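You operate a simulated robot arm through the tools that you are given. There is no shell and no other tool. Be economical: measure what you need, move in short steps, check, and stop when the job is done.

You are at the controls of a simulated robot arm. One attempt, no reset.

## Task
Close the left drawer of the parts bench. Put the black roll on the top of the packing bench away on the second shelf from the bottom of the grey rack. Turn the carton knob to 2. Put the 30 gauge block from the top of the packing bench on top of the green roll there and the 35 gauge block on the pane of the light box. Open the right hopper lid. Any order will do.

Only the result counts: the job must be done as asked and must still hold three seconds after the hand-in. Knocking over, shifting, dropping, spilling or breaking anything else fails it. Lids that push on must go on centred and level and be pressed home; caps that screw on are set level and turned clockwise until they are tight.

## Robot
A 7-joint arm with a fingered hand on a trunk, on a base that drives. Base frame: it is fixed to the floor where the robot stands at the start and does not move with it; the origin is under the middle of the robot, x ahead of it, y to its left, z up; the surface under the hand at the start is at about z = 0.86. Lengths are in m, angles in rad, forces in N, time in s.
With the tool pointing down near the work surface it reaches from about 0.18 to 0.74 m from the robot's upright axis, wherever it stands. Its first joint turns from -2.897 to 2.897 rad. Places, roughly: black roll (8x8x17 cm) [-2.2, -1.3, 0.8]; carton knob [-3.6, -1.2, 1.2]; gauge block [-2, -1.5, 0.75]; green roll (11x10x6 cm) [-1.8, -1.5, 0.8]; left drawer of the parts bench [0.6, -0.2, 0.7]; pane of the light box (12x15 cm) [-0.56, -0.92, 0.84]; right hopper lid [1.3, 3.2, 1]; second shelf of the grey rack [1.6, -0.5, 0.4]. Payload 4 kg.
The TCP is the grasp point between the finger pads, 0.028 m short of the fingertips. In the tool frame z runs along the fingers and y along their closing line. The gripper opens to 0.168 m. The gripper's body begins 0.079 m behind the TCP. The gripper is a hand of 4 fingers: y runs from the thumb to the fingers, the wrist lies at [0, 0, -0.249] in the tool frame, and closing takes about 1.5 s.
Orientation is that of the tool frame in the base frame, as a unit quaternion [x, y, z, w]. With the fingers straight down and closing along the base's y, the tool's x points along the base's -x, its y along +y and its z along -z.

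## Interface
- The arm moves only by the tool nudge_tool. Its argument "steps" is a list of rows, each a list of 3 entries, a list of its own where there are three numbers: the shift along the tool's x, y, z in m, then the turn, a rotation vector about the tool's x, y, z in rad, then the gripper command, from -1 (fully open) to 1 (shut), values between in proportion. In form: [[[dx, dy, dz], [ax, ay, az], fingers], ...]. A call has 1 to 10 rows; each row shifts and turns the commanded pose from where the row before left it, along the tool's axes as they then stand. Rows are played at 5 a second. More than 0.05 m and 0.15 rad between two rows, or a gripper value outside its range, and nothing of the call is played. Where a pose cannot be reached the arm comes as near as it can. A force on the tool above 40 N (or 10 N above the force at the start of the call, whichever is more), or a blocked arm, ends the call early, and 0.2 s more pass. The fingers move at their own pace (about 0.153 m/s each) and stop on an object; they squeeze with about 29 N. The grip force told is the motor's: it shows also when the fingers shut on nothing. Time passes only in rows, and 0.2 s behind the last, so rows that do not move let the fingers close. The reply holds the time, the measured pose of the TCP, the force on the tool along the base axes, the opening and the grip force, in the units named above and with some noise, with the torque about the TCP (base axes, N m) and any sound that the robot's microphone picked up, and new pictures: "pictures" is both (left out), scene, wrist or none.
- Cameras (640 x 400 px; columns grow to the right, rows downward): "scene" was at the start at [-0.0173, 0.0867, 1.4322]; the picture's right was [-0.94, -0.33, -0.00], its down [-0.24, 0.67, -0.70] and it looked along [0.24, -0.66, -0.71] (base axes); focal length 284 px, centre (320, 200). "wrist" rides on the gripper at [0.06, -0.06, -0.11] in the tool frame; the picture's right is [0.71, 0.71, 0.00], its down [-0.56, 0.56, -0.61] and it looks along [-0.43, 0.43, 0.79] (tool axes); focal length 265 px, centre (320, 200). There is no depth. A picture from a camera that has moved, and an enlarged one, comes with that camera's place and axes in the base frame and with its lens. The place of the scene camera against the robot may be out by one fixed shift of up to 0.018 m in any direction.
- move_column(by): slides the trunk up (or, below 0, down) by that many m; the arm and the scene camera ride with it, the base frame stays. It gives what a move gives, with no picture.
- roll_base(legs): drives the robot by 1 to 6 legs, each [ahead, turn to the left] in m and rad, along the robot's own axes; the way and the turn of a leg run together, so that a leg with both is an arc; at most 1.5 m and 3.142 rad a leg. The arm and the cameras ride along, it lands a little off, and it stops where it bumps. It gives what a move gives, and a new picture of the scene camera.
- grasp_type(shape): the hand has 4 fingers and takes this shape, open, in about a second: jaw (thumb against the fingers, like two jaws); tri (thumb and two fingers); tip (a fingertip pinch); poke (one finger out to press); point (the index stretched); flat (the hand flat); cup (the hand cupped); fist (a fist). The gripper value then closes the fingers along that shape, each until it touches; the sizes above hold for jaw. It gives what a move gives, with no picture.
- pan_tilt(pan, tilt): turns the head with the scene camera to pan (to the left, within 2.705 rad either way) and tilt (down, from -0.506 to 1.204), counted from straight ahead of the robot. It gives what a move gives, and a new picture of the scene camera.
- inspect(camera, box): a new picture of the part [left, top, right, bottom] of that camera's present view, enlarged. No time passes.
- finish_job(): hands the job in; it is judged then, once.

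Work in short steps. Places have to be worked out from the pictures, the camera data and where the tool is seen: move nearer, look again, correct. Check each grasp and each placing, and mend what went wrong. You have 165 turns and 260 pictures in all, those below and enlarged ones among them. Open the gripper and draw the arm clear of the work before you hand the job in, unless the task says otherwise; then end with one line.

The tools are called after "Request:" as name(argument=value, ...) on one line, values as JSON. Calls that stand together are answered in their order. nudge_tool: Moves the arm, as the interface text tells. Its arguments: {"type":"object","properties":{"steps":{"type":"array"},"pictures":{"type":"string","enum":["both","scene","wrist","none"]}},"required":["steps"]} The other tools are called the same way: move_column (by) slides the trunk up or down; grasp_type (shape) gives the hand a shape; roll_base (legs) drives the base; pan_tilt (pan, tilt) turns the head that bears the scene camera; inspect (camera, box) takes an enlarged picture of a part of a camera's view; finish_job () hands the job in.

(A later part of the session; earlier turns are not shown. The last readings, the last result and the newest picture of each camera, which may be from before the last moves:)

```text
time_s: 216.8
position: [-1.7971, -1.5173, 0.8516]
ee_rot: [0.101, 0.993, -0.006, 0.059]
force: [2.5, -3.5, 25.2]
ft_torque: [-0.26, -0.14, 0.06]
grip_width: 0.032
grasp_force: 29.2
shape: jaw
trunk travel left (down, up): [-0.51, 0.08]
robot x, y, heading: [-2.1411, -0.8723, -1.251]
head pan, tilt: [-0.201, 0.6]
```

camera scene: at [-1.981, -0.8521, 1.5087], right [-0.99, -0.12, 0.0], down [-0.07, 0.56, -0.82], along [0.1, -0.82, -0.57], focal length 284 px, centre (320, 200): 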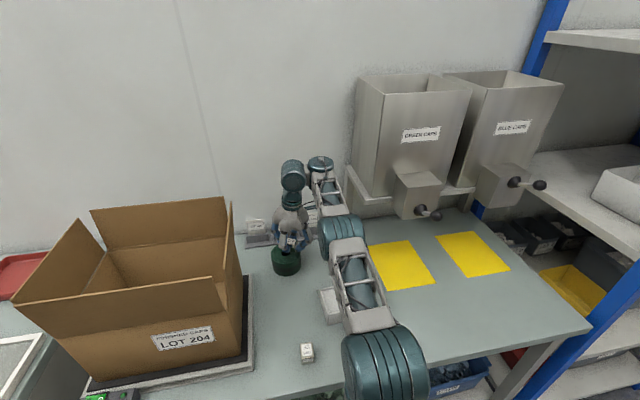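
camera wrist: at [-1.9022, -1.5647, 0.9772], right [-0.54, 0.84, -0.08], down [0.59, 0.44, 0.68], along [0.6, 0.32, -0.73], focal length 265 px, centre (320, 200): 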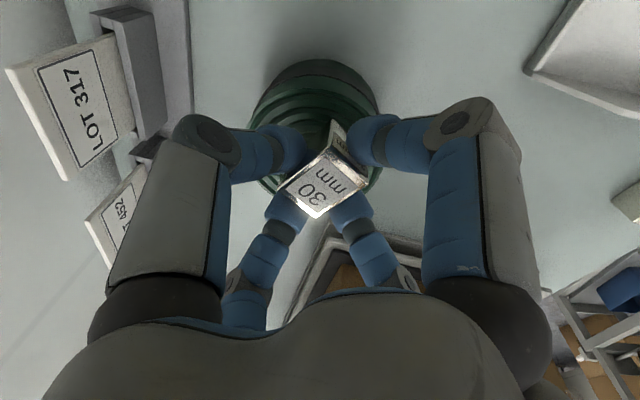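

Contact (25 N). Relieve a bit, open gently, and rise straight up.

Request:
nudge_tool(steps=[[[-0.0003, 0, -0.003], [0, 0, 0], 1], [[0, 0, 0], [0, 0, 0], 0.5], [[0, 0, 0], [0, 0, 0], 0.3], [[0, 0, 0], [0, 0, 0], 0.1], [[-0.003, 0, -0.03], [0, 0, 0], 0.1], [[-0.005, 0, -0.045], [0, 0, 0], 0.1], [[-0.005, 0, -0.045], [0, 0, 0], 0.1]], pictures="both")

Request:
inspect(camera="scene", box=[240, 210, 330, 280])

```text
time_s: 218.4
position: [-1.8059, -1.5165, 0.9561]
ee_rot: [0.103, 0.993, -0.004, 0.056]
force: [-0.2, -0.5, 0.2]
ft_torque: [0.04, -0.04, 0.03]
grip_width: 0.0753
grasp_force: 0.0
shape: jaw
out of reach, approached as far as the arm can: row 7
trunk travel left (down, up): [-0.51, 0.08]
robot x, y, heading: [-2.1438, -0.8716, -1.254]
head pan, tilt: [-0.201, 0.6]
camera scene: at [-1.9814, -0.8528, 1.5085], right [-0.99, -0.12, 0.0], down [-0.07, 0.56, -0.82], along [0.1, -0.82, -0.57], focal length 284 px, centre (320, 200)
camera wrist: at [-1.8901, -1.5613, 1.0585], right [-0.54, 0.84, -0.08], down [0.59, 0.44, 0.68], along [0.6, 0.32, -0.73], focal length 265 px, centre (320, 200)
```

scene: 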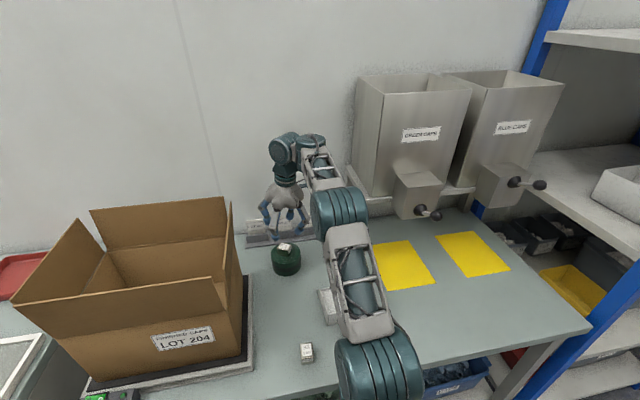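
wrist: 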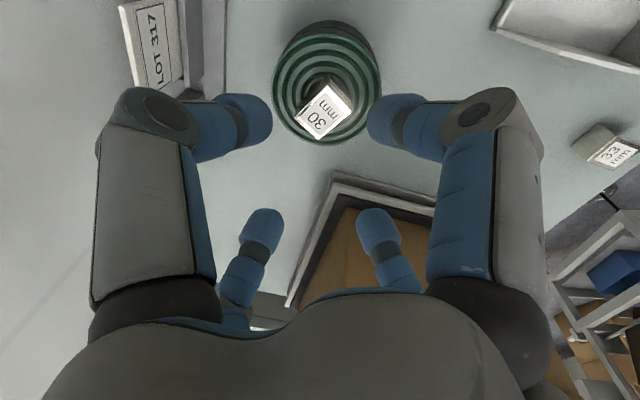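

```text
5.71 times, centred on (285, 245) of scene
camera zoom: at [-1.9814, -0.8528, 1.5085], right [-0.99, -0.12, 0.0], down [-0.07, 0.56, -0.82], along [0.1, -0.82, -0.57], focal length 1624 px, centre (520, -57)
```

zoom: 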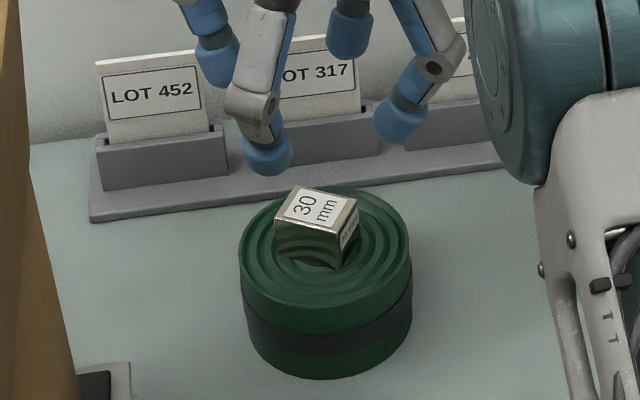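

Check whether the block sits level.

Request:
inspect(camera="scene", box=[270, 236, 302, 260])

Request:
inspect(camera="wrist", box=[260, 10, 400, 150])

```text
16.00 times, centred on (286, 248) of scene
camera zoom: at [-1.9814, -0.8528, 1.5085], right [-0.99, -0.12, 0.0], down [-0.07, 0.56, -0.82], along [0.1, -0.82, -0.57], focal length 4546 px, centre (864, -568)
```

zoom: 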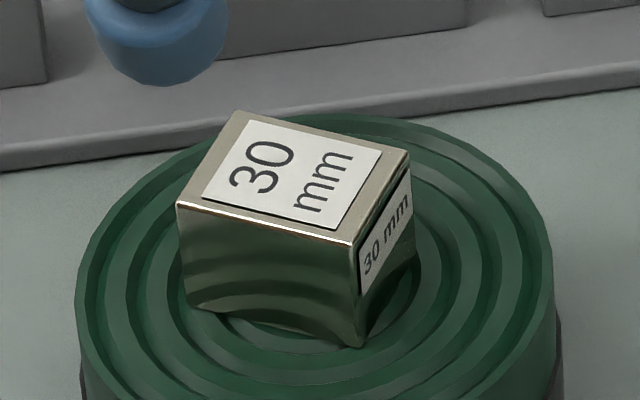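

```text
2.86 times, centred on (330, 80) of wrist
camera zoom: at [-1.8901, -1.5613, 1.0585], right [-0.54, 0.84, -0.08], down [0.59, 0.44, 0.68], along [0.6, 0.32, -0.73], focal length 758 px, centre (291, 543)
```

zoom: 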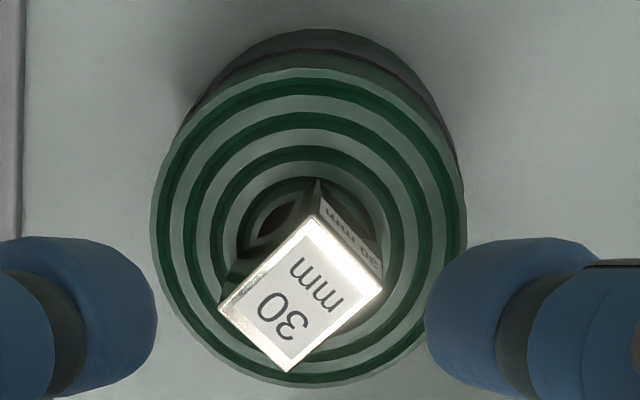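

The 30 block rests flat on the green roll. Now go above the 35 block (≈(-1.965, -1.605)) and align the yaw.

Request:
nudge_tool(steps=[[[0.035, -0.03, -0.004], [0, 0, 0], 0.05], [[0.035, -0.03, -0.004], [0, 0, 0], 0.05], [[0.035, -0.03, -0.004], [0, 0, 0], 0.05], [[0.0345, -0.029, -0.004], [0, 0, 0], 0.05], [[0, 0, 0], [0, 0, 0.15], 0.05], [[0, 0, 0], [0, 0, 0.15], 0.05], [[0, 0, 0], [0, 0, 0.15], 0.05], [[0, 0, 0], [0, 0, 0.15], 0.05], [[0, 0, 0], [0, 0, 0.15], 0.05], [[0, 0, 0], [0, 0, 0.15], 0.05]], pictures="none")

Request:
nudge_tool(steps=[[[0, 0, 0], [0, 0, 0.15], 0.05], [[0, 0, 0], [0, 0, 0], 0.05]], pictures="both")

```text
time_s: 219.4
position: [-1.945, -1.5628, 0.9522]
ee_rot: [0.081, 0.995, -0.005, 0.057]
force: [7.1, 2.5, 1.8]
ft_torque: [-0.3, 1.04, 0.29]
grip_width: 0.08
grasp_force: 0.0
shape: jaw
out of reach, approached as far as the arm can: row 1, 2, 3, 4
trunk travel left (down, up): [-0.51, 0.08]
robot x, y, heading: [-2.1422, -0.874, -1.243]
head pan, tilt: [-0.201, 0.6]
stopped in row 4: the force on the tool passed its limit at 47 N (the readings are from after the stop); the commanded pose is now the measured one
```

```text
time_s: 220.0
position: [-1.9421, -1.5638, 0.9496]
ee_rot: [0.155, 0.986, 0.0, 0.056]
force: [28.6, -4.0, 1.4]
ft_torque: [0.39, 3.45, 1.76]
grip_width: 0.0798
grasp_force: 0.1
shape: jaw
trunk travel left (down, up): [-0.51, 0.08]
robot x, y, heading: [-2.1463, -0.8733, -1.243]
head pan, tilt: [-0.201, 0.6]
camera scene: at [-1.9767, -0.8503, 1.5081], right [-0.99, -0.13, 0.0], down [-0.07, 0.56, -0.82], along [0.1, -0.82, -0.57], focal length 284 px, centre (320, 200)
camera wrist: at [-2.0304, -1.6011, 1.0512], right [-0.45, 0.89, -0.07], down [0.63, 0.37, 0.68], along [0.63, 0.27, -0.73], focal length 265 px, centre (320, 200)
```

scene: 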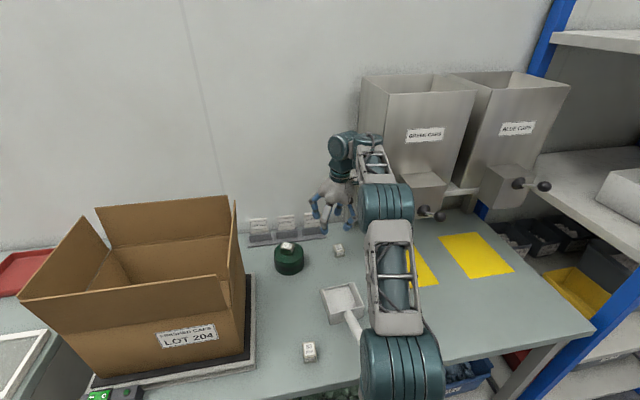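
wrist: 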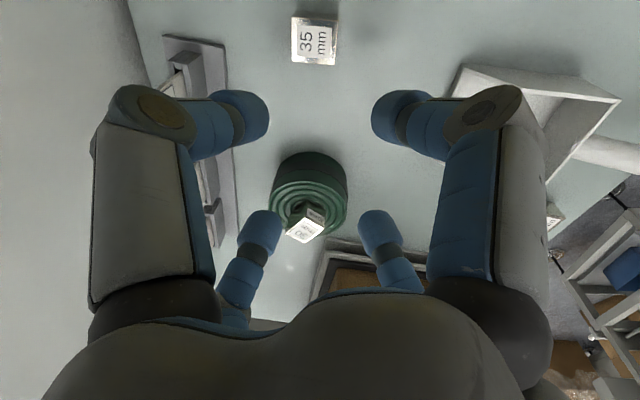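

The wrist touched the dispenser bracket. Retreat toward me, turn the yaw back to neutral, and use a forward-pitched approach so the wrist stays clear.

Request:
nudge_tool(steps=[[[0.004, 0.034, 0], [0, 0, 0], 0.05], [[0.004, 0.034, 0], [0, 0, 0], 0.05], [[0.004, 0.034, 0], [0, 0, 0], 0.05], [[0, 0, 0], [0, 0, 0.137], 0.05], [[0, 0, 0], [0, 0, 0.137], 0.05], [[0, 0, 0], [0, 0, 0.137], 0.05], [[0, 0, 0], [0, 0, 0.137], 0.05], [[0, 0, 0], [0, 0, 0.137], 0.05], [[0, 0, 0], [0, 0, 0.137], 0.05], [[0, 0, 0], [0, 0, 0.137], 0.05]], pictures="scene")

```text
time_s: 222.2
position: [-1.928, -1.4625, 0.9507]
ee_rot: [0.597, 0.8, 0.028, 0.051]
force: [-0.6, 0.2, -0.2]
ft_torque: [0.04, -0.01, -0.04]
grip_width: 0.0797
grasp_force: 0.2
shape: jaw
trunk travel left (down, up): [-0.51, 0.08]
robot x, y, heading: [-2.1439, -0.8736, -1.248]
head pan, tilt: [-0.201, 0.6]
camera scene: at [-1.981, -0.8503, 1.5086], right [-0.99, -0.12, 0.0], down [-0.07, 0.56, -0.83], along [0.1, -0.82, -0.56], focal length 284 px, centre (320, 200)
```

scene: 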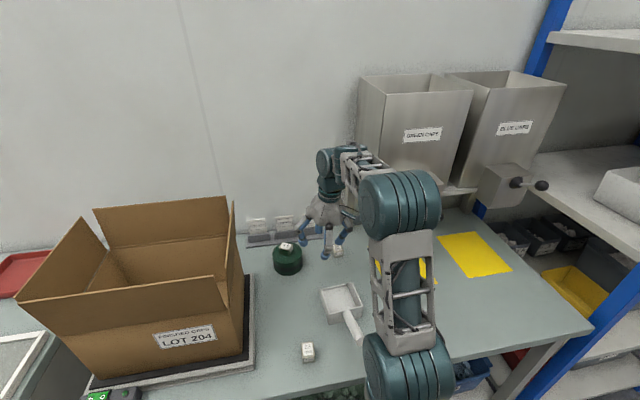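

Pitch forward 0.3 rad and move above the 35 block.

Request:
nudge_tool(steps=[[[0, 0, 0], [0.107, 0, 0], 0.3], [[0, 0, 0], [0, -0.13, 0], 0.3], [[0, 0, 0], [0, -0.13, 0], 0.3], [[-0.0211, -0.0197, 0.028], [0, 0, 0], 0.3], [[-0.0211, -0.0197, 0.028], [0, 0, 0], 0.3], [[-0.0211, -0.0197, 0.028], [0, 0, 0], 0.3], [[-0.0211, -0.0197, 0.028], [0, 0, 0], 0.3]], pictures="both")

```text
time_s: 223.8
position: [-1.9741, -1.5961, 0.8696]
ee_rot: [0.591, 0.792, -0.093, 0.122]
force: [-0.4, -1.0, 0.6]
ft_torque: [0.0, 0.0, -0.02]
grip_width: 0.0591
grasp_force: 0.0
shape: jaw
trunk travel left (down, up): [-0.51, 0.08]
robot x, y, heading: [-2.1403, -0.8732, -1.247]
head pan, tilt: [-0.201, 0.6]
camera scene: at [-1.9812, -0.8507, 1.5086], right [-0.99, -0.12, 0.0], down [-0.07, 0.56, -0.82], along [0.1, -0.82, -0.57], focal length 284 px, centre (320, 200)
camera wrist: at [-2.057, -1.5257, 0.9559], right [0.49, 0.85, -0.22], down [0.63, -0.17, 0.75], along [0.6, -0.5, -0.62], focal length 265 px, centre (320, 200)
```

scene: 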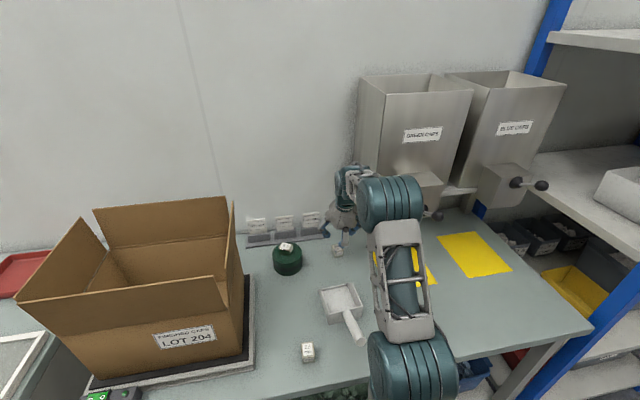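
wrist: 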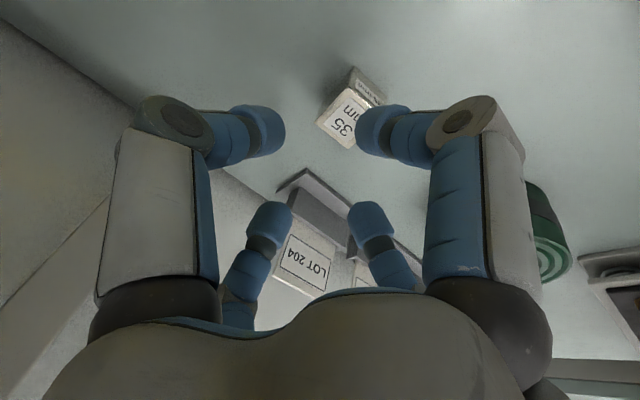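

Aligned over the 35 block. Descend vertically.

Request:
nudge_tool(steps=[[[0.0081, 0.0007, 0.0209], [0, 0, 0], 0.2], [[0.0081, 0.0007, 0.0209], [0, 0, 0], 0.2], [[0.007, 0.0007, 0.0175], [0, 0, 0], 0.2]], pictures="wrist")

```text
time_s: 224.6
position: [-1.9698, -1.591, 0.8081]
ee_rot: [0.591, 0.792, -0.093, 0.123]
force: [0.7, -0.4, 0.6]
ft_torque: [-0.04, 0.01, 0.01]
grip_width: 0.0669
grasp_force: 0.0
shape: jaw
trunk travel left (down, up): [-0.51, 0.08]
robot x, y, heading: [-2.1422, -0.8679, -1.25]
head pan, tilt: [-0.201, 0.6]
camera wrist: at [-2.054, -1.5203, 0.8939], right [0.48, 0.85, -0.22], down [0.64, -0.17, 0.75], along [0.6, -0.5, -0.62], focal length 265 px, centre (320, 200)
```

wrist: 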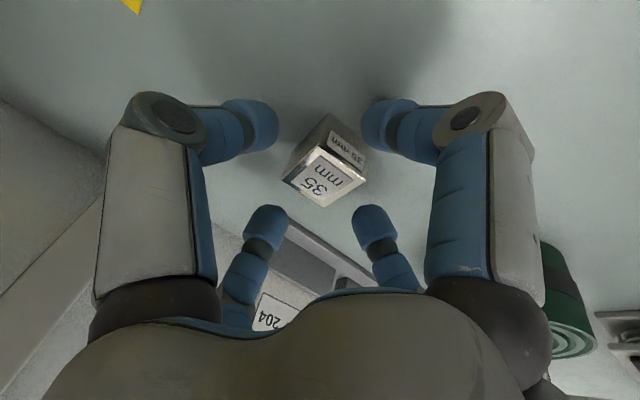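

Centred. Lower 4 mm, close, and lift a little.

Request:
nudge_tool(steps=[[[0.0012, 0, 0.004], [0, 0, 0], 0.2], [[0, 0, 0], [0, 0, 0], 1], [[0, 0, 0], [0, 0, 0], 1], [[0, 0, 0], [0, 0, 0], 1], [[0, 0, 0], [0, 0, 0], 1], [[0, 0, 0], [0, 0, 0], 1], [[-0.0121, 0, -0.0381], [0, 0, 0], 1], [[-0.0121, 0, -0.0381], [0, 0, 0], 1]], pictures="wrist")

```text
time_s: 226.4
position: [-1.9702, -1.5929, 0.8823]
ee_rot: [0.59, 0.792, -0.092, 0.122]
force: [-0.4, -0.7, -2.7]
ft_torque: [0.01, -0.01, 0.01]
grip_width: 0.0309
grasp_force: 28.8
shape: jaw
trunk travel left (down, up): [-0.51, 0.08]
robot x, y, heading: [-2.1421, -0.8718, -1.249]
head pan, tilt: [-0.201, 0.6]
camera wrist: at [-2.0536, -1.5223, 0.9695], right [0.49, 0.85, -0.22], down [0.64, -0.17, 0.75], along [0.6, -0.5, -0.62], focal length 265 px, centre (320, 200)
```

wrist: 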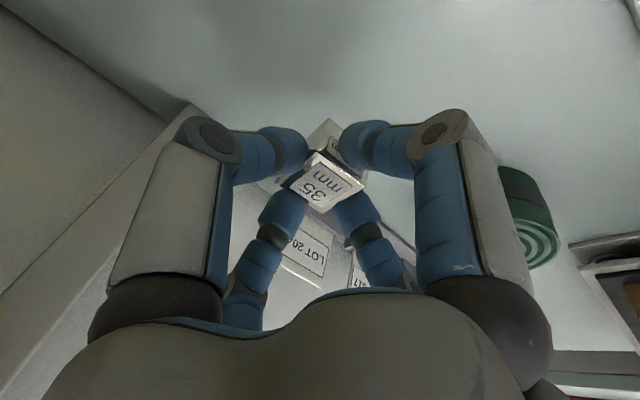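

35 block gripped. Retract the arm toward me and raise the trunk before driving.

Request:
move_column(by=0.08)

Request:
nudge_tool(steps=[[[0.0447, 0, -0.0143], [0, 0, 0], 1], [[0.0447, 0, -0.0143], [0, 0, 0], 1], [[0.0447, 0, -0.0143], [0, 0, 0], 1], [[0.0447, 0, -0.0143], [0, 0, 0], 1], [[0.0447, 0, -0.0143], [0, 0, 0], 1], [[0.0447, 0, -0.0143], [0, 0, 0], 1], [[0.03, 0, -0.01], [0, 0, 0], 1]], pictures="scene")

```text
time_s: 227.5
position: [-1.9696, -1.5925, 0.9632]
ee_rot: [0.591, 0.792, -0.093, 0.122]
force: [-0.2, -0.5, -3.2]
ft_torque: [-0.01, 0.04, -0.02]
grip_width: 0.0308
grasp_force: 29.3
shape: jaw
trunk travel left (down, up): [-0.59, 0.0]
robot x, y, heading: [-2.1425, -0.8736, -1.248]
head pan, tilt: [-0.201, 0.6]
```

```text
time_s: 229.1
position: [-2.0619, -1.2925, 0.9647]
ee_rot: [0.593, 0.791, -0.094, 0.122]
force: [0.4, -0.3, -3.3]
ft_torque: [-0.01, -0.02, -0.02]
grip_width: 0.0308
grasp_force: 29.4
shape: jaw
trunk travel left (down, up): [-0.59, 0.0]
robot x, y, heading: [-2.1428, -0.8708, -1.245]
head pan, tilt: [-0.201, 0.6]
camera scene: at [-1.9817, -0.8494, 1.5886], right [-0.99, -0.12, 0.0], down [-0.07, 0.56, -0.83], along [0.1, -0.82, -0.56], focal length 284 px, centre (320, 200)
```

scene: 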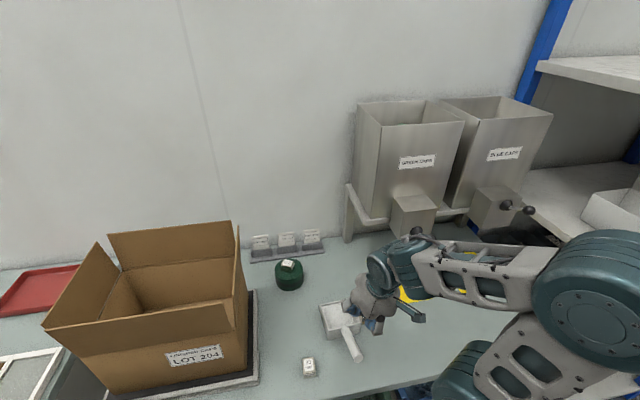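

Now drive: turn right away from the fallen roll, back off, turn round and go to the light box.

Request:
roll_base(legs=[[0, -0.85], [-0.32, 0], [0, 2.39], [1.2, 0], [0, -1.571]])

Request:
pan_tilt(pan=0.0, tilt=0.75)

```text
time_s: 248.8
position: [-0.77, -0.6877, 0.9648]
ee_rot: [0.62, 0.769, -0.097, 0.118]
force: [-0.4, 0.1, -2.6]
ft_torque: [0.05, -0.01, -0.02]
grip_width: 0.0301
grasp_force: 28.9
shape: jaw
trunk travel left (down, up): [-0.59, 0.0]
robot x, y, heading: [-0.8246, -0.2632, -1.325]
head pan, tilt: [-0.201, 0.6]
camera scene: at [-0.6585, -0.251, 1.5886], right [-1.0, -0.05, 0.0], down [-0.03, 0.56, -0.82], along [0.04, -0.82, -0.57], focal length 284 px, centre (320, 200)
```

scene: 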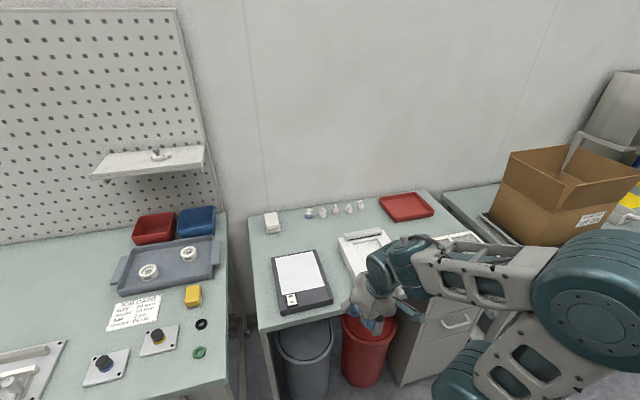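

```text
time_s: 249.5
position: [-0.7711, -0.6874, 0.9654]
ee_rot: [0.62, 0.769, -0.097, 0.119]
force: [-0.2, 0.2, -3.2]
ft_torque: [-0.01, 0.04, -0.02]
grip_width: 0.03
grasp_force: 28.8
shape: jaw
trunk travel left (down, up): [-0.59, 0.0]
robot x, y, heading: [-0.8192, -0.2583, -1.327]
head pan, tilt: [0.0, 0.75]
camera scene: at [-0.6423, -0.2431, 1.5758], right [-0.97, -0.25, 0.0], down [-0.17, 0.66, -0.73], along [0.18, -0.71, -0.68], focal length 284 px, centre (320, 200)
```

scene: 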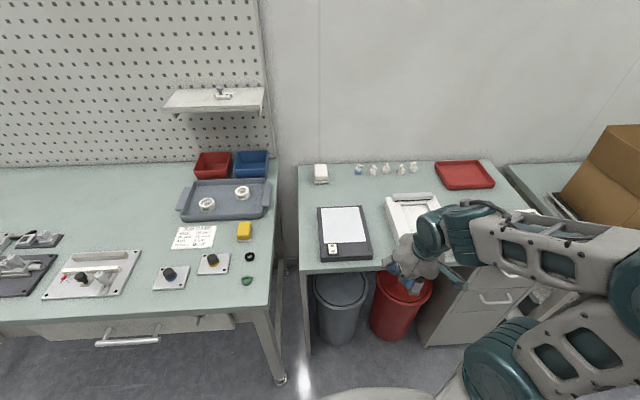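

The light box pane centre is at about (-0.557, -0.922). Turn the base 0.26 left so the hand points at it, then extend.

Request:
roll_base(legs=[[0, 0.264]])

Request:
inspect(camera="scene", box=[280, 170, 440, 280])

```text
time_s: 250.8
position: [-0.6619, -0.6597, 0.9645]
ee_rot: [0.515, 0.843, -0.082, 0.131]
force: [0.1, -0.2, -3.3]
ft_torque: [0.01, 0.02, 0.0]
grip_width: 0.0301
grasp_force: 29.4
shape: jaw
trunk travel left (down, up): [-0.59, 0.0]
robot x, y, heading: [-0.8225, -0.257, -1.057]
head pan, tilt: [0.0, 0.75]
camera scene: at [-0.6521, -0.2012, 1.5757], right [-0.87, -0.49, 0.0], down [-0.33, 0.6, -0.73], along [0.36, -0.64, -0.68], focal length 284 px, centre (320, 200)
```

scene: 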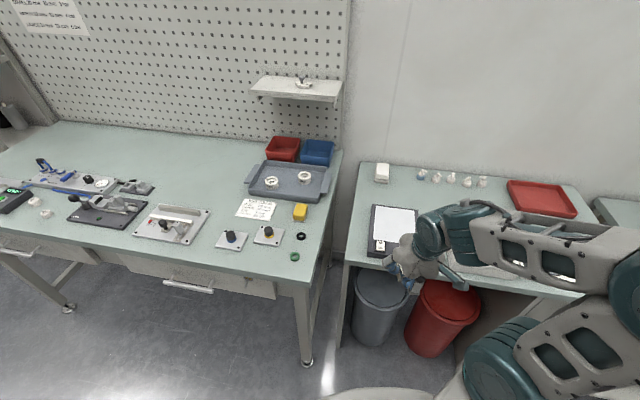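

```text
3.64 times, centred on (360, 225) of scene
camera zoom: at [-0.6521, -0.2012, 1.5757], right [-0.87, -0.49, 0.0], down [-0.33, 0.6, -0.73], along [0.36, -0.64, -0.68], focal length 1033 px, centre (174, 109)
```

zoom: 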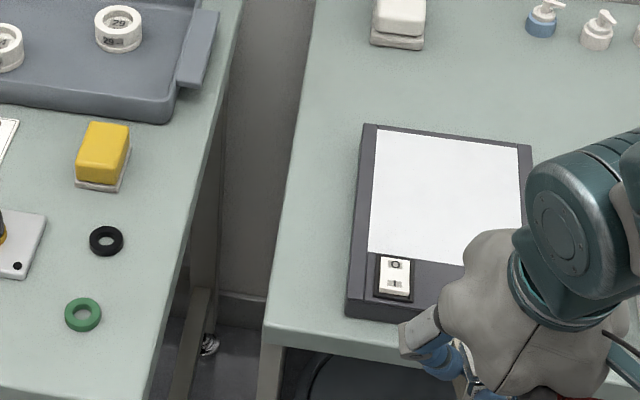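

Extend to above the pane centre (about (-0.553, -0.915)).

Request:
nudge_tool(steps=[[[-0.0439, -0.0032, 0.0141], [0, 0, 0], 1], [[-0.0439, -0.0032, 0.0141], [0, 0, 0], 1], [[-0.0439, -0.0032, 0.0141], [0, 0, 0], 1], [[-0.0439, -0.0032, 0.0141], [0, 0, 0], 1], [[-0.0439, -0.0032, 0.0141], [0, 0, 0], 1], [[-0.0439, -0.0032, 0.0141], [0, 0, 0], 1]], pictures="both")

```text
time_s: 252.2
position: [-0.5511, -0.9176, 0.9633]
ee_rot: [0.514, 0.844, -0.08, 0.129]
force: [-0.2, 0.7, -2.7]
ft_torque: [0.04, -0.01, 0.02]
grip_width: 0.0299
grasp_force: 28.9
shape: jaw
trunk travel left (down, up): [-0.59, 0.0]
robot x, y, heading: [-0.8241, -0.2638, -1.059]
head pan, tilt: [0.0, 0.75]
camera scene: at [-0.6518, -0.2022, 1.5757], right [-0.87, -0.49, 0.0], down [-0.33, 0.6, -0.73], along [0.36, -0.64, -0.68], focal length 284 px, centre (320, 200)
camera wrist: at [-0.6466, -0.864, 1.0503], right [0.32, 0.92, -0.22], down [0.66, -0.05, 0.75], along [0.68, -0.38, -0.62], focal length 265 px, centre (320, 200)
```

scene: 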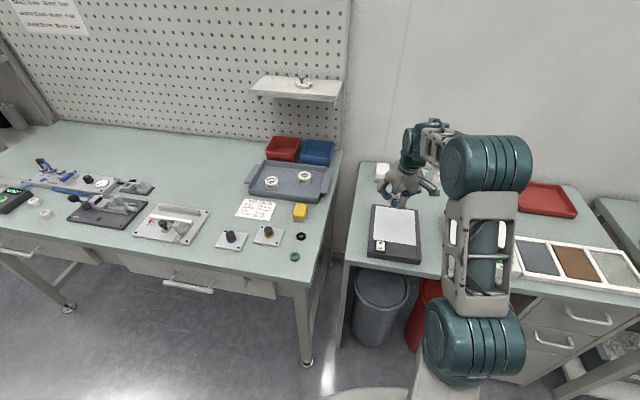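
wrist: 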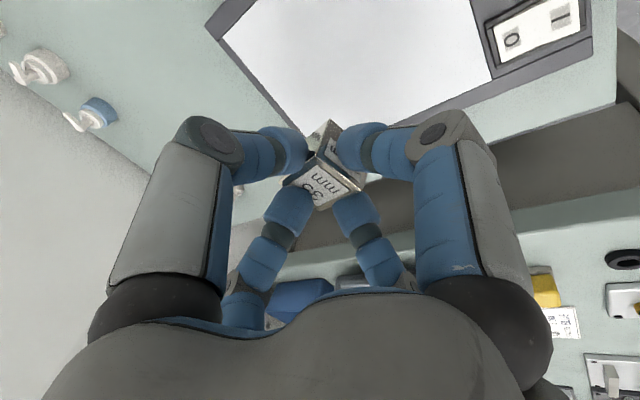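

The block hangs over the pane (centre ≈(-0.57, -0.919)). Shift slightly and lower.

Request:
nudge_tool(steps=[[[0.013, -0.006, 0.03], [0, 0, 0], 1], [[0.013, -0.006, 0.03], [0, 0, 0], 1], [[0.003, 0, 0.01], [0, 0, 0], 1], [[0.002, 0, 0.006], [0, 0, 0], 1]], pictures="none")

Request:
inspect(camera="scene", box=[350, 150, 450, 270])

```text
time_s: 253.2
position: [-0.5656, -0.9158, 0.8815]
ee_rot: [0.514, 0.844, -0.082, 0.13]
force: [-0.4, -0.4, -3.2]
ft_torque: [0.03, 0.06, 0.01]
grip_width: 0.0302
grasp_force: 29.2
shape: jaw
trunk travel left (down, up): [-0.59, 0.0]
robot x, y, heading: [-0.8209, -0.2577, -1.063]
head pan, tilt: [0.0, 0.75]
```

```text
3.33 times, centred on (400, 210) of scene
camera zoom: at [-0.6522, -0.2016, 1.5757], right [-0.87, -0.49, 0.0], down [-0.33, 0.6, -0.73], along [0.36, -0.64, -0.68], focal length 947 px, centre (53, 167)
```

zoom: 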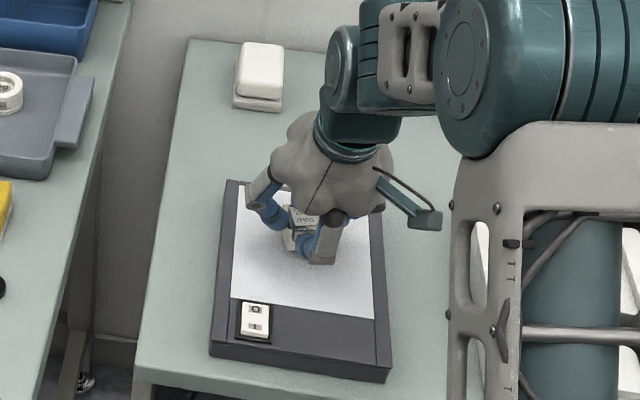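

Request:
nudge_tool(steps=[[[0.0015, 0, 0.0048], [0, 0, 0], 1], [[0.0012, 0, 0.0038], [0, 0, 0], 1], [[0.0012, 0, 0.0038], [0, 0, 0], 1]], pictures="none")

```text
time_s: 254.0
position: [-0.5662, -0.9151, 0.8737]
ee_rot: [0.514, 0.843, -0.084, 0.133]
force: [-2.9, 3.8, 25.5]
ft_torque: [-0.48, -0.17, 0.01]
grip_width: 0.031
grasp_force: 29.3
shape: jaw
trunk travel left (down, up): [-0.59, 0.0]
robot x, y, heading: [-0.8228, -0.2603, -1.064]
head pan, tilt: [0.0, 0.75]
```

Contact (25 N). Relieve, open gently, rise and check.

Request:
nudge_tool(steps=[[[-0.001, 0, -0.003], [0, 0, 0], 1], [[0, 0, 0], [0, 0, 0], 0.5], [[0, 0, 0], [0, 0, 0], 0.25], [[0, 0, 0], [0, 0, 0], 0.15], [[-0.006, 0, -0.019], [0, 0, 0], 0.15], [[-0.0137, 0, -0.0428], [0, 0, 0], 0.15], [[-0.0137, 0, -0.0428], [0, 0, 0], 0.15]], pictures="wrist")

Request:
inspect(camera="scene", box=[350, 150, 450, 270])

```text
time_s: 255.6
position: [-0.5664, -0.9113, 0.9823]
ee_rot: [0.514, 0.844, -0.081, 0.129]
force: [-0.3, -0.2, 0.4]
ft_torque: [0.01, 0.02, -0.01]
grip_width: 0.0711
grasp_force: 0.0
shape: jaw
trunk travel left (down, up): [-0.59, 0.0]
robot x, y, heading: [-0.8221, -0.2619, -1.062]
head pan, tilt: [0.0, 0.75]
camera wrist: at [-0.6618, -0.8585, 1.0691], right [0.32, 0.92, -0.22], down [0.66, -0.05, 0.75], along [0.68, -0.38, -0.62], focal length 265 px, centre (320, 200)
```

wrist: 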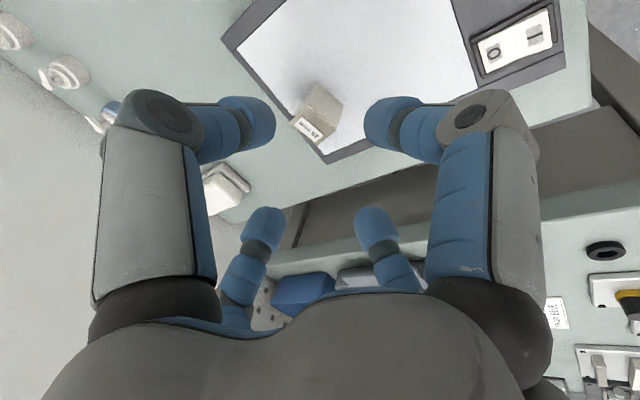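

```text
3.33 times, centred on (400, 210) of scene
camera zoom: at [-0.6527, -0.2007, 1.5757], right [-0.87, -0.49, 0.0], down [-0.33, 0.6, -0.73], along [0.36, -0.64, -0.68], focal length 947 px, centre (53, 167)
```

zoom: 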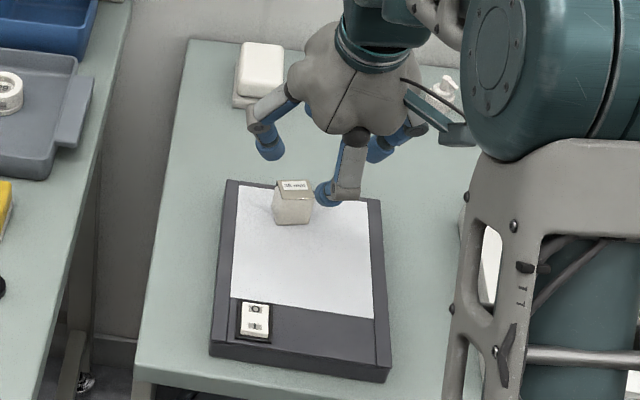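

The block slid or tipped toward the pane's back corner while I opened. Look closely.

Request:
inspect(camera="wrist", box=[250, 50, 400, 170])

Request:
inspect(camera="scene", box=[405, 195, 455, 232])

```text
3.33 times, centred on (325, 110) of wrist
camera zoom: at [-0.6618, -0.8585, 1.0691], right [0.32, 0.92, -0.22], down [0.66, -0.05, 0.75], along [0.68, -0.38, -0.62], focal length 885 px, centre (303, 500)
```

zoom: 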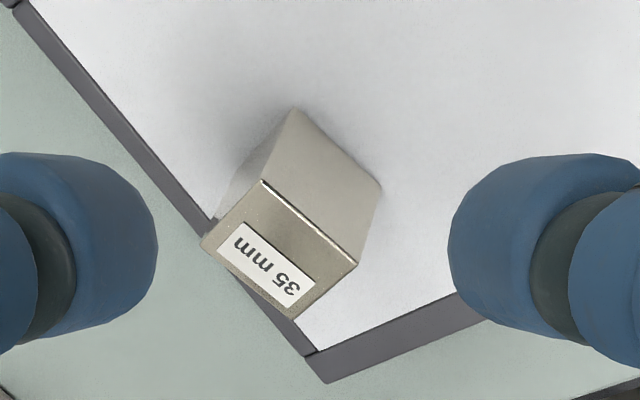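

```text
10.81 times, centred on (430, 214) of scene
camera zoom: at [-0.6527, -0.2007, 1.5757], right [-0.87, -0.49, 0.0], down [-0.33, 0.6, -0.73], along [0.36, -0.64, -0.68], focal length 3072 px, centre (-869, 54)
```

zoom: 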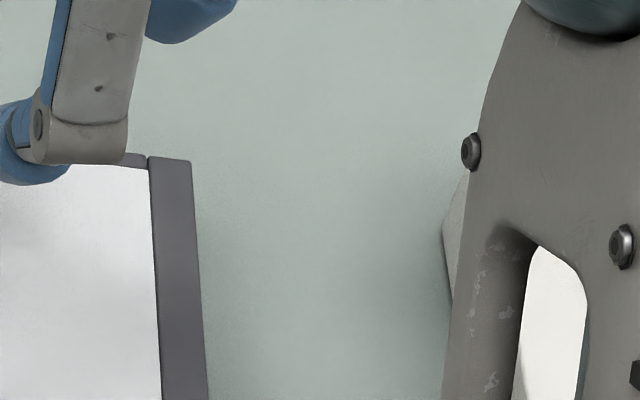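

It tipped onto its back face near the pane's corner. I'll make the tool vertical, regrasp it, and set it at the pane's centre.

Request:
nudge_tool(steps=[[[0, 0, 0], [0, 0.15, 0], 0.1], [[0, 0, 0], [0, 0.15, 0], 0.1], [[-0.025, 0.001, 0], [0, 0, 0], 0.1], [[-0.025, 0.001, 0], [0, 0, 0], 0.1], [[0, 0, 0.03], [0, 0, 0], 0.1]], pictures="wrist")

```text
time_s: 256.8
position: [-0.5416, -0.9576, 0.9512]
ee_rot: [0.521, 0.854, -0.004, 0.003]
force: [0.4, 0.7, -0.4]
ft_torque: [0.02, -0.03, 0.01]
grip_width: 0.0755
grasp_force: 0.0
shape: jaw
trunk travel left (down, up): [-0.59, 0.0]
robot x, y, heading: [-0.8228, -0.2577, -1.066]
head pan, tilt: [0.0, 0.75]
camera wrist: at [-0.6247, -0.9299, 1.0617], right [0.31, 0.95, -0.01], down [0.75, -0.24, 0.62], along [0.59, -0.19, -0.79], focal length 265 px, centre (320, 200)
```

wrist: 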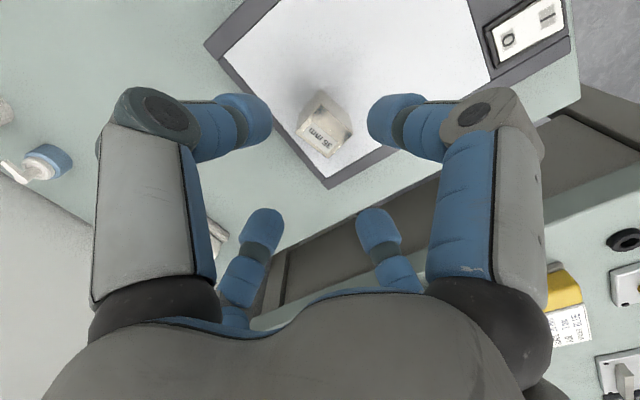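

Centred over the block. Descend and grasp.

Request:
nudge_tool(steps=[[[0.004, 0, 0.03], [0, 0, 0], 0.1], [[0, 0, 0.03], [0, 0, 0], 0.1], [[0, 0, 0.02], [0, 0, 0], 0.1], [[0, 0, 0], [0, 0, 0], 1], [[0, 0, 0], [0, 0, 0], 1], [[0, 0, 0], [0, 0, 0], 1], [[0, 0, 0], [0, 0, 0], 1], [[0, 0, 0], [0, 0, 0], 1]], pictures="wrist")

```text
time_s: 258.6
position: [-0.5438, -0.9562, 0.8716]
ee_rot: [0.521, 0.853, -0.004, 0.004]
force: [-0.6, 0.3, 0.3]
ft_torque: [0.03, -0.02, -0.01]
grip_width: 0.0261
grasp_force: 28.7
shape: jaw
trunk travel left (down, up): [-0.59, 0.0]
robot x, y, heading: [-0.8198, -0.2591, -1.061]
head pan, tilt: [0.0, 0.75]
camera wrist: at [-0.6258, -0.9292, 0.9813], right [0.3, 0.95, -0.01], down [0.75, -0.24, 0.62], along [0.59, -0.19, -0.79], focal length 265 px, centre (320, 200)
```

wrist: 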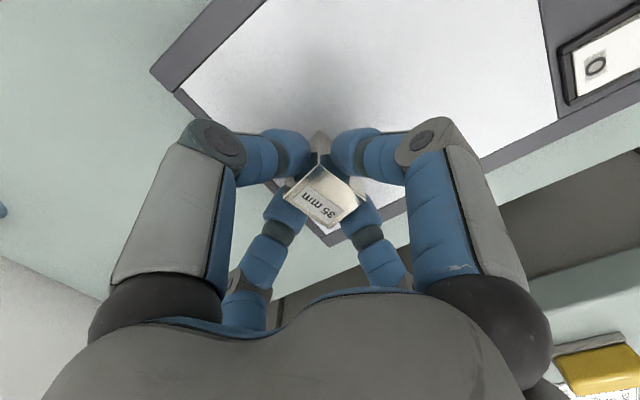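

Gripped. Lift 2 cm, shift to the pane's centre, and lower to contact.

Request:
nudge_tool(steps=[[[0, 0, -0.02], [0, 0, 0], 1], [[0.045, -0.006, 0], [0, 0, 0], 1], [[0, 0, 0.014], [0, 0, 0], 1], [[0, 0, 0.004], [0, 0, 0], 1], [[0, 0, 0.003], [0, 0, 0], 1]], pictures="wrist")

```text
time_s: 259.8
position: [-0.5685, -0.9165, 0.872]
ee_rot: [0.521, 0.853, -0.003, 0.003]
force: [0.1, 0.3, -2.2]
ft_torque: [-0.03, 0.02, -0.03]
grip_width: 0.0259
grasp_force: 28.6
shape: jaw
trunk travel left (down, up): [-0.59, 0.0]
robot x, y, heading: [-0.8232, -0.2567, -1.061]
head pan, tilt: [0.0, 0.75]
camera wrist: at [-0.6506, -0.8906, 0.981], right [0.31, 0.95, -0.01], down [0.75, -0.23, 0.62], along [0.59, -0.19, -0.79], focal length 265 px, centre (320, 200)
```

wrist: 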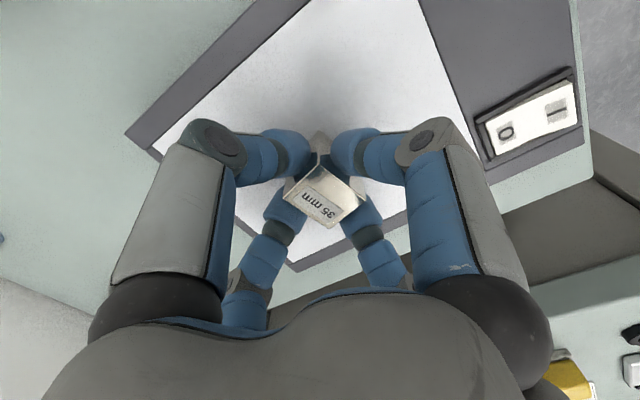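

Request:
nudge_tool(steps=[[[0, 0, 0.002], [0, 0, 0], 1], [[0, 0, 0.001], [0, 0, 0], 1], [[0, 0, 0], [0, 0, 0], 0.6], [[0, 0, 0], [0, 0, 0], 0.4], [[0, 0, 0], [0, 0, 0], 0.2], [[0, 0, 0], [0, 0, 0], 0.1], [[0, 0, -0.03], [0, 0, 0], 0.1], [[0, 0, -0.045], [0, 0, 0], 0.1], [[0, 0, -0.04], [0, 0, 0], 0.1]], pictures="wrist")

Request:
inspect(camera="scene", box=[350, 150, 450, 270])

```text
time_s: 261.8
position: [-0.5689, -0.9181, 0.9836]
ee_rot: [0.522, 0.853, -0.004, 0.003]
force: [-0.3, 0.5, -0.1]
ft_torque: [0.0, -0.04, -0.03]
grip_width: 0.0751
grasp_force: 0.1
shape: jaw
trunk travel left (down, up): [-0.59, 0.0]
robot x, y, heading: [-0.8184, -0.2609, -1.058]
head pan, tilt: [0.0, 0.75]
camera wrist: at [-0.6514, -0.8902, 1.093], right [0.31, 0.95, -0.01], down [0.75, -0.24, 0.62], along [0.59, -0.19, -0.79], focal length 265 px, centre (320, 200)
```

wrist: 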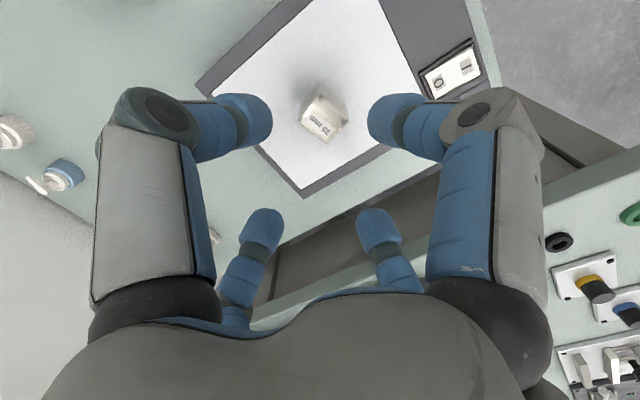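

```text
3.33 times, centred on (400, 210) of scene
camera zoom: at [-0.6525, -0.2008, 1.5757], right [-0.87, -0.49, 0.0], down [-0.33, 0.6, -0.73], along [0.36, -0.64, -0.68], focal length 947 px, centre (53, 167)
```

zoom: 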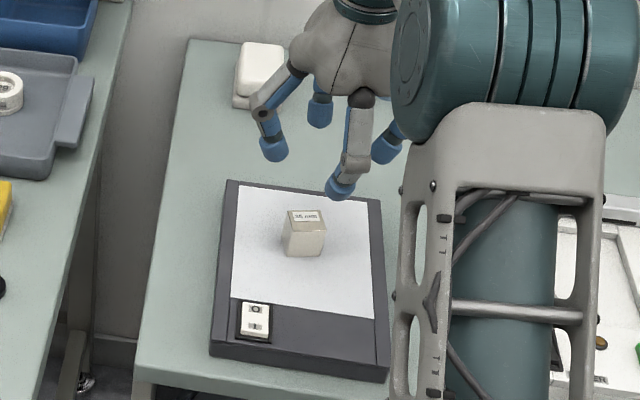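

The 35 block sits centred on the pane. Next is the knob: retract the arm and drive west, looking for the fallen roll on the way.

Request:
nudge_tool(steps=[[[0.045, 0, -0.01], [0, 0, 0], 0.5], [[0.045, 0, -0.01], [0, 0, 0], 0.5], [[0.045, 0, -0.01], [0, 0, 0], 0.5], [[0.045, 0, -0.01], [0, 0, 0], 0.5], [[0.045, 0, -0.01], [0, 0, 0], 0.5], [[0.045, 0, -0.01], [0, 0, 0], 0.5], [[0.03, 0, -0.01], [0, 0, 0], 0.5]], pictures="none")

Request:
roll_base(legs=[[0, -1.787], [1.15, 0]])

Request:
pan_tilt(pan=0.0, tilt=0.5)

```text
time_s: 263.4
position: [-0.7047, -0.6476, 1.0518]
ee_rot: [0.521, 0.853, -0.005, 0.003]
force: [-0.1, 0.0, -0.2]
ft_torque: [-0.02, -0.01, 0.0]
grip_width: 0.0422
grasp_force: 0.1
shape: jaw
trunk travel left (down, up): [-0.59, 0.0]
robot x, y, heading: [-0.8193, -0.2638, -1.061]
head pan, tilt: [0.0, 0.75]
```

```text
time_s: 273.6
position: [-2.322, -0.6166, 1.0523]
ee_rot: [0.991, 0.13, -0.004, -0.001]
force: [0.7, -0.4, 0.1]
ft_torque: [0.0, 0.0, -0.01]
grip_width: 0.0424
grasp_force: 0.0
shape: jaw
trunk travel left (down, up): [-0.59, 0.0]
robot x, y, heading: [-1.9205, -0.584, -2.849]
head pan, tilt: [0.0, 0.75]
camera scene: at [-1.8777, -0.7483, 1.5757], right [-0.29, 0.96, 0.0], down [0.65, 0.2, -0.73], along [-0.7, -0.21, -0.68], focal length 284 px, centre (320, 200)
```

scene: 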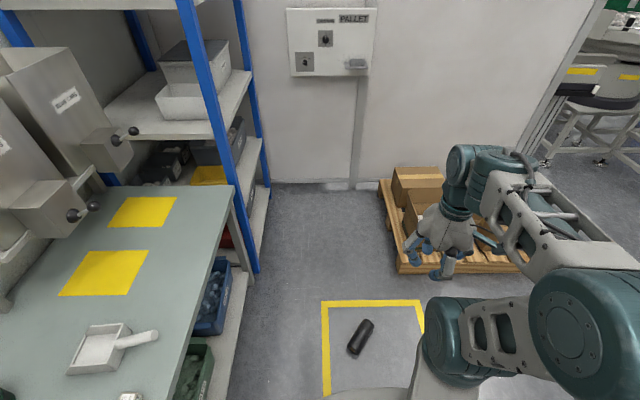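

```text
time_s: 274.4
position: [-2.3216, -0.6186, 1.0512]
ee_rot: [0.992, 0.13, -0.005, -0.001]
force: [-0.3, -0.4, 0.0]
ft_torque: [-0.01, -0.03, 0.02]
grip_width: 0.0423
grasp_force: 0.0
shape: jaw
trunk travel left (down, up): [-0.59, 0.0]
robot x, y, heading: [-1.9169, -0.5848, -2.846]
head pan, tilt: [0.0, 0.499]
camera scene: at [-1.8853, -0.7506, 1.5976], right [-0.29, 0.96, 0.0], down [0.46, 0.14, -0.88], along [-0.84, -0.26, -0.48], focal length 284 px, centre (320, 200)
```

scene: 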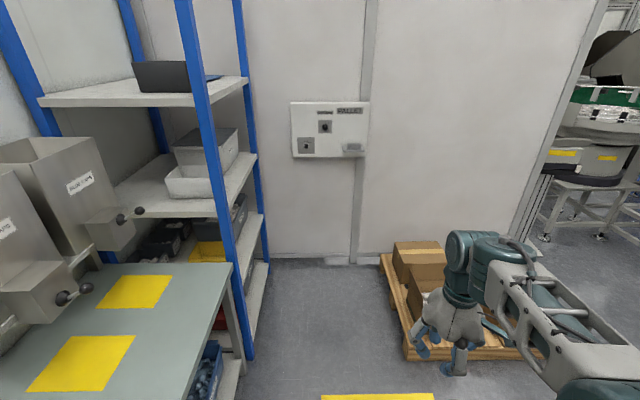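

The roll lies straight ahead at about (-2.516, -0.715), blocking the way, so I'll pick it up now. Extend over it with the fingers set 45° to its axis, wide open, then lower the trunk.

Request:
nudge_tool(steps=[[[-0.0425, 0.0086, 0], [0, 0, 0], -1], [[-0.0425, 0.0086, 0], [0, 0, 0], -1], [[-0.0425, 0.0086, 0], [0, 0, 0], -1], [[-0.0425, 0.0086, 0], [0, 0, 0], -1], [[-0.0425, 0.0086, 0], [0, 0, 0], -1], [[0, 0, 0], [0, 0, -0.14], -1]], pictures="none")

Request:
move_column(by=-0.59)

Request:
nudge_tool(steps=[[[0, 0, 0.04], [0, 0, 0], -1], [[0, 0, 0.04], [0, 0, 0], -1], [[0, 0, 0.04], [0, 0, 0], -1], [[0, 0, 0.04], [0, 0, 0], -1]], pictures="both")

```text
time_s: 275.8
position: [-2.5152, -0.7139, 1.0553]
ee_rot: [0.98, 0.2, -0.005, -0.001]
force: [0.7, -0.3, -0.2]
ft_torque: [-0.01, -0.03, -0.02]
grip_width: 0.1679
grasp_force: 0.0
shape: jaw
trunk travel left (down, up): [-0.59, 0.0]
robot x, y, heading: [-1.9139, -0.5862, -2.846]
head pan, tilt: [0.0, 0.499]
```

```text
refused: -0.59 is not a number from -0.4 to 0.4
```

```text
time_s: 276.8
position: [-2.5174, -0.7141, 0.8954]
ee_rot: [0.98, 0.198, -0.004, -0.002]
force: [-0.6, 0.5, 0.0]
ft_torque: [-0.01, -0.01, 0.04]
grip_width: 0.1677
grasp_force: 0.1
shape: jaw
trunk travel left (down, up): [-0.59, 0.0]
robot x, y, heading: [-1.9193, -0.5877, -2.847]
head pan, tilt: [0.0, 0.499]
camera scene: at [-1.8857, -0.7507, 1.5977], right [-0.29, 0.96, 0.0], down [0.46, 0.14, -0.88], along [-0.84, -0.26, -0.48], focal length 284 px, centre (320, 200)
camera wrist: at [-2.4856, -0.636, 1.0042], right [0.93, -0.37, -0.01], down [-0.29, -0.73, 0.62], along [-0.24, -0.57, -0.79], focal length 265 px, centre (320, 200)
```

scene: 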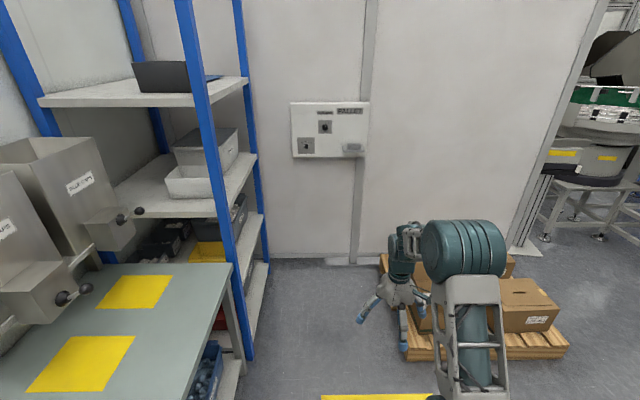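
wrist: 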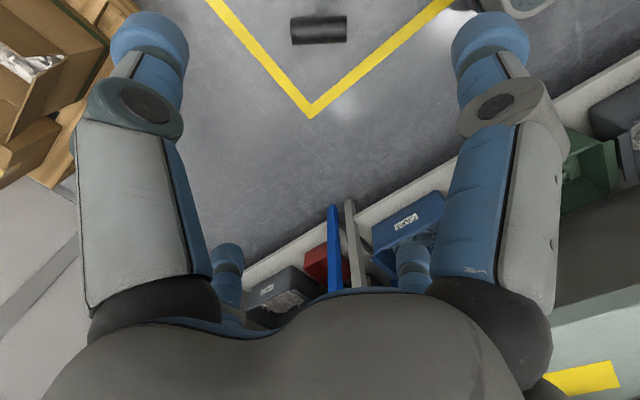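

The roll is seen square between the fingers, at (-2.53, -0.715). Lower the trunk fully, then look again.

Request:
move_column(by=-0.4)

Request:
move_column(by=-0.19)

Request:
nudge_tool(steps=[[[-0.013, 0.005, 0.03], [0, 0, 0], -1], [[0, 0, 0.03], [0, 0, 0], -1], [[0, 0, 0.03], [0, 0, 0], -1]], pictures="wrist")

```text
time_s: 280.6
position: [-2.518, -0.715, 0.4951]
ee_rot: [0.98, 0.199, -0.004, -0.001]
force: [-0.4, 0.0, -0.5]
ft_torque: [-0.01, -0.01, 0.0]
grip_width: 0.1681
grasp_force: 0.1
shape: jaw
trunk travel left (down, up): [-0.19, 0.4]
robot x, y, heading: [-1.9215, -0.5867, -2.841]
head pan, tilt: [0.0, 0.499]
```

```text
time_s: 282.7
position: [-2.5185, -0.7152, 0.3044]
ee_rot: [0.98, 0.198, -0.005, -0.001]
force: [-0.2, -0.4, 0.4]
ft_torque: [0.02, 0.03, 0.0]
grip_width: 0.1679
grasp_force: 0.1
shape: jaw
trunk travel left (down, up): [0.0, 0.59]
robot x, y, heading: [-1.9196, -0.5861, -2.848]
head pan, tilt: [0.0, 0.499]
```

```text
time_s: 283.5
position: [-2.5286, -0.7261, 0.2126]
ee_rot: [0.98, 0.2, -0.004, 0.0]
force: [-0.1, 0.0, 0.4]
ft_torque: [0.01, -0.06, 0.01]
grip_width: 0.1681
grasp_force: 0.1
shape: jaw
trunk travel left (down, up): [0.0, 0.59]
robot x, y, heading: [-1.9197, -0.5866, -2.845]
head pan, tilt: [0.0, 0.499]
camera wrist: at [-2.4971, -0.6468, 0.3231], right [0.93, -0.37, -0.01], down [-0.29, -0.73, 0.62], along [-0.24, -0.57, -0.79], focal length 265 px, centre (320, 200)
```

wrist: 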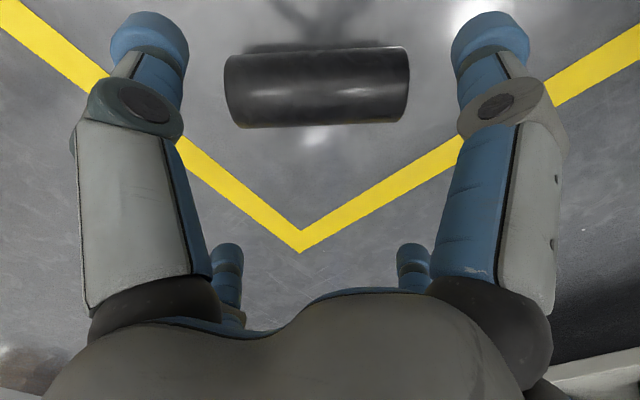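

Nudge 1.2 cm and descend to z≈0.055, then close.

Request:
nudge_tool(steps=[[[0.003, -0.0118, 0.035], [0, 0, 0], -1], [[0, 0, 0.04], [0, 0, 0], -1], [[0, 0, 0.04], [0, 0, 0], -1], [[0, 0, 0.04], [0, 0, 0], -1]], pictures="wrist")

```text
time_s: 284.5
position: [-2.5299, -0.7127, 0.0581]
ee_rot: [0.98, 0.2, -0.005, -0.001]
force: [0.8, 0.9, 0.4]
ft_torque: [0.02, 0.0, 0.02]
grip_width: 0.1677
grasp_force: 0.2
shape: jaw
trunk travel left (down, up): [0.0, 0.59]
robot x, y, heading: [-1.9167, -0.5878, -2.847]
head pan, tilt: [0.0, 0.499]
camera wrist: at [-2.4971, -0.6337, 0.1687], right [0.93, -0.37, -0.01], down [-0.29, -0.73, 0.62], along [-0.24, -0.57, -0.79], focal length 265 px, centre (320, 200)
```

wrist: 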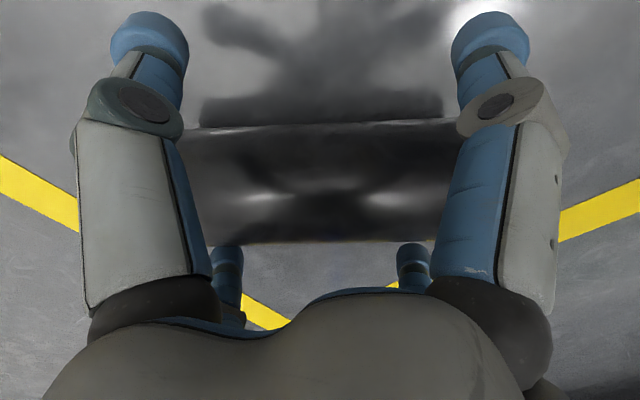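

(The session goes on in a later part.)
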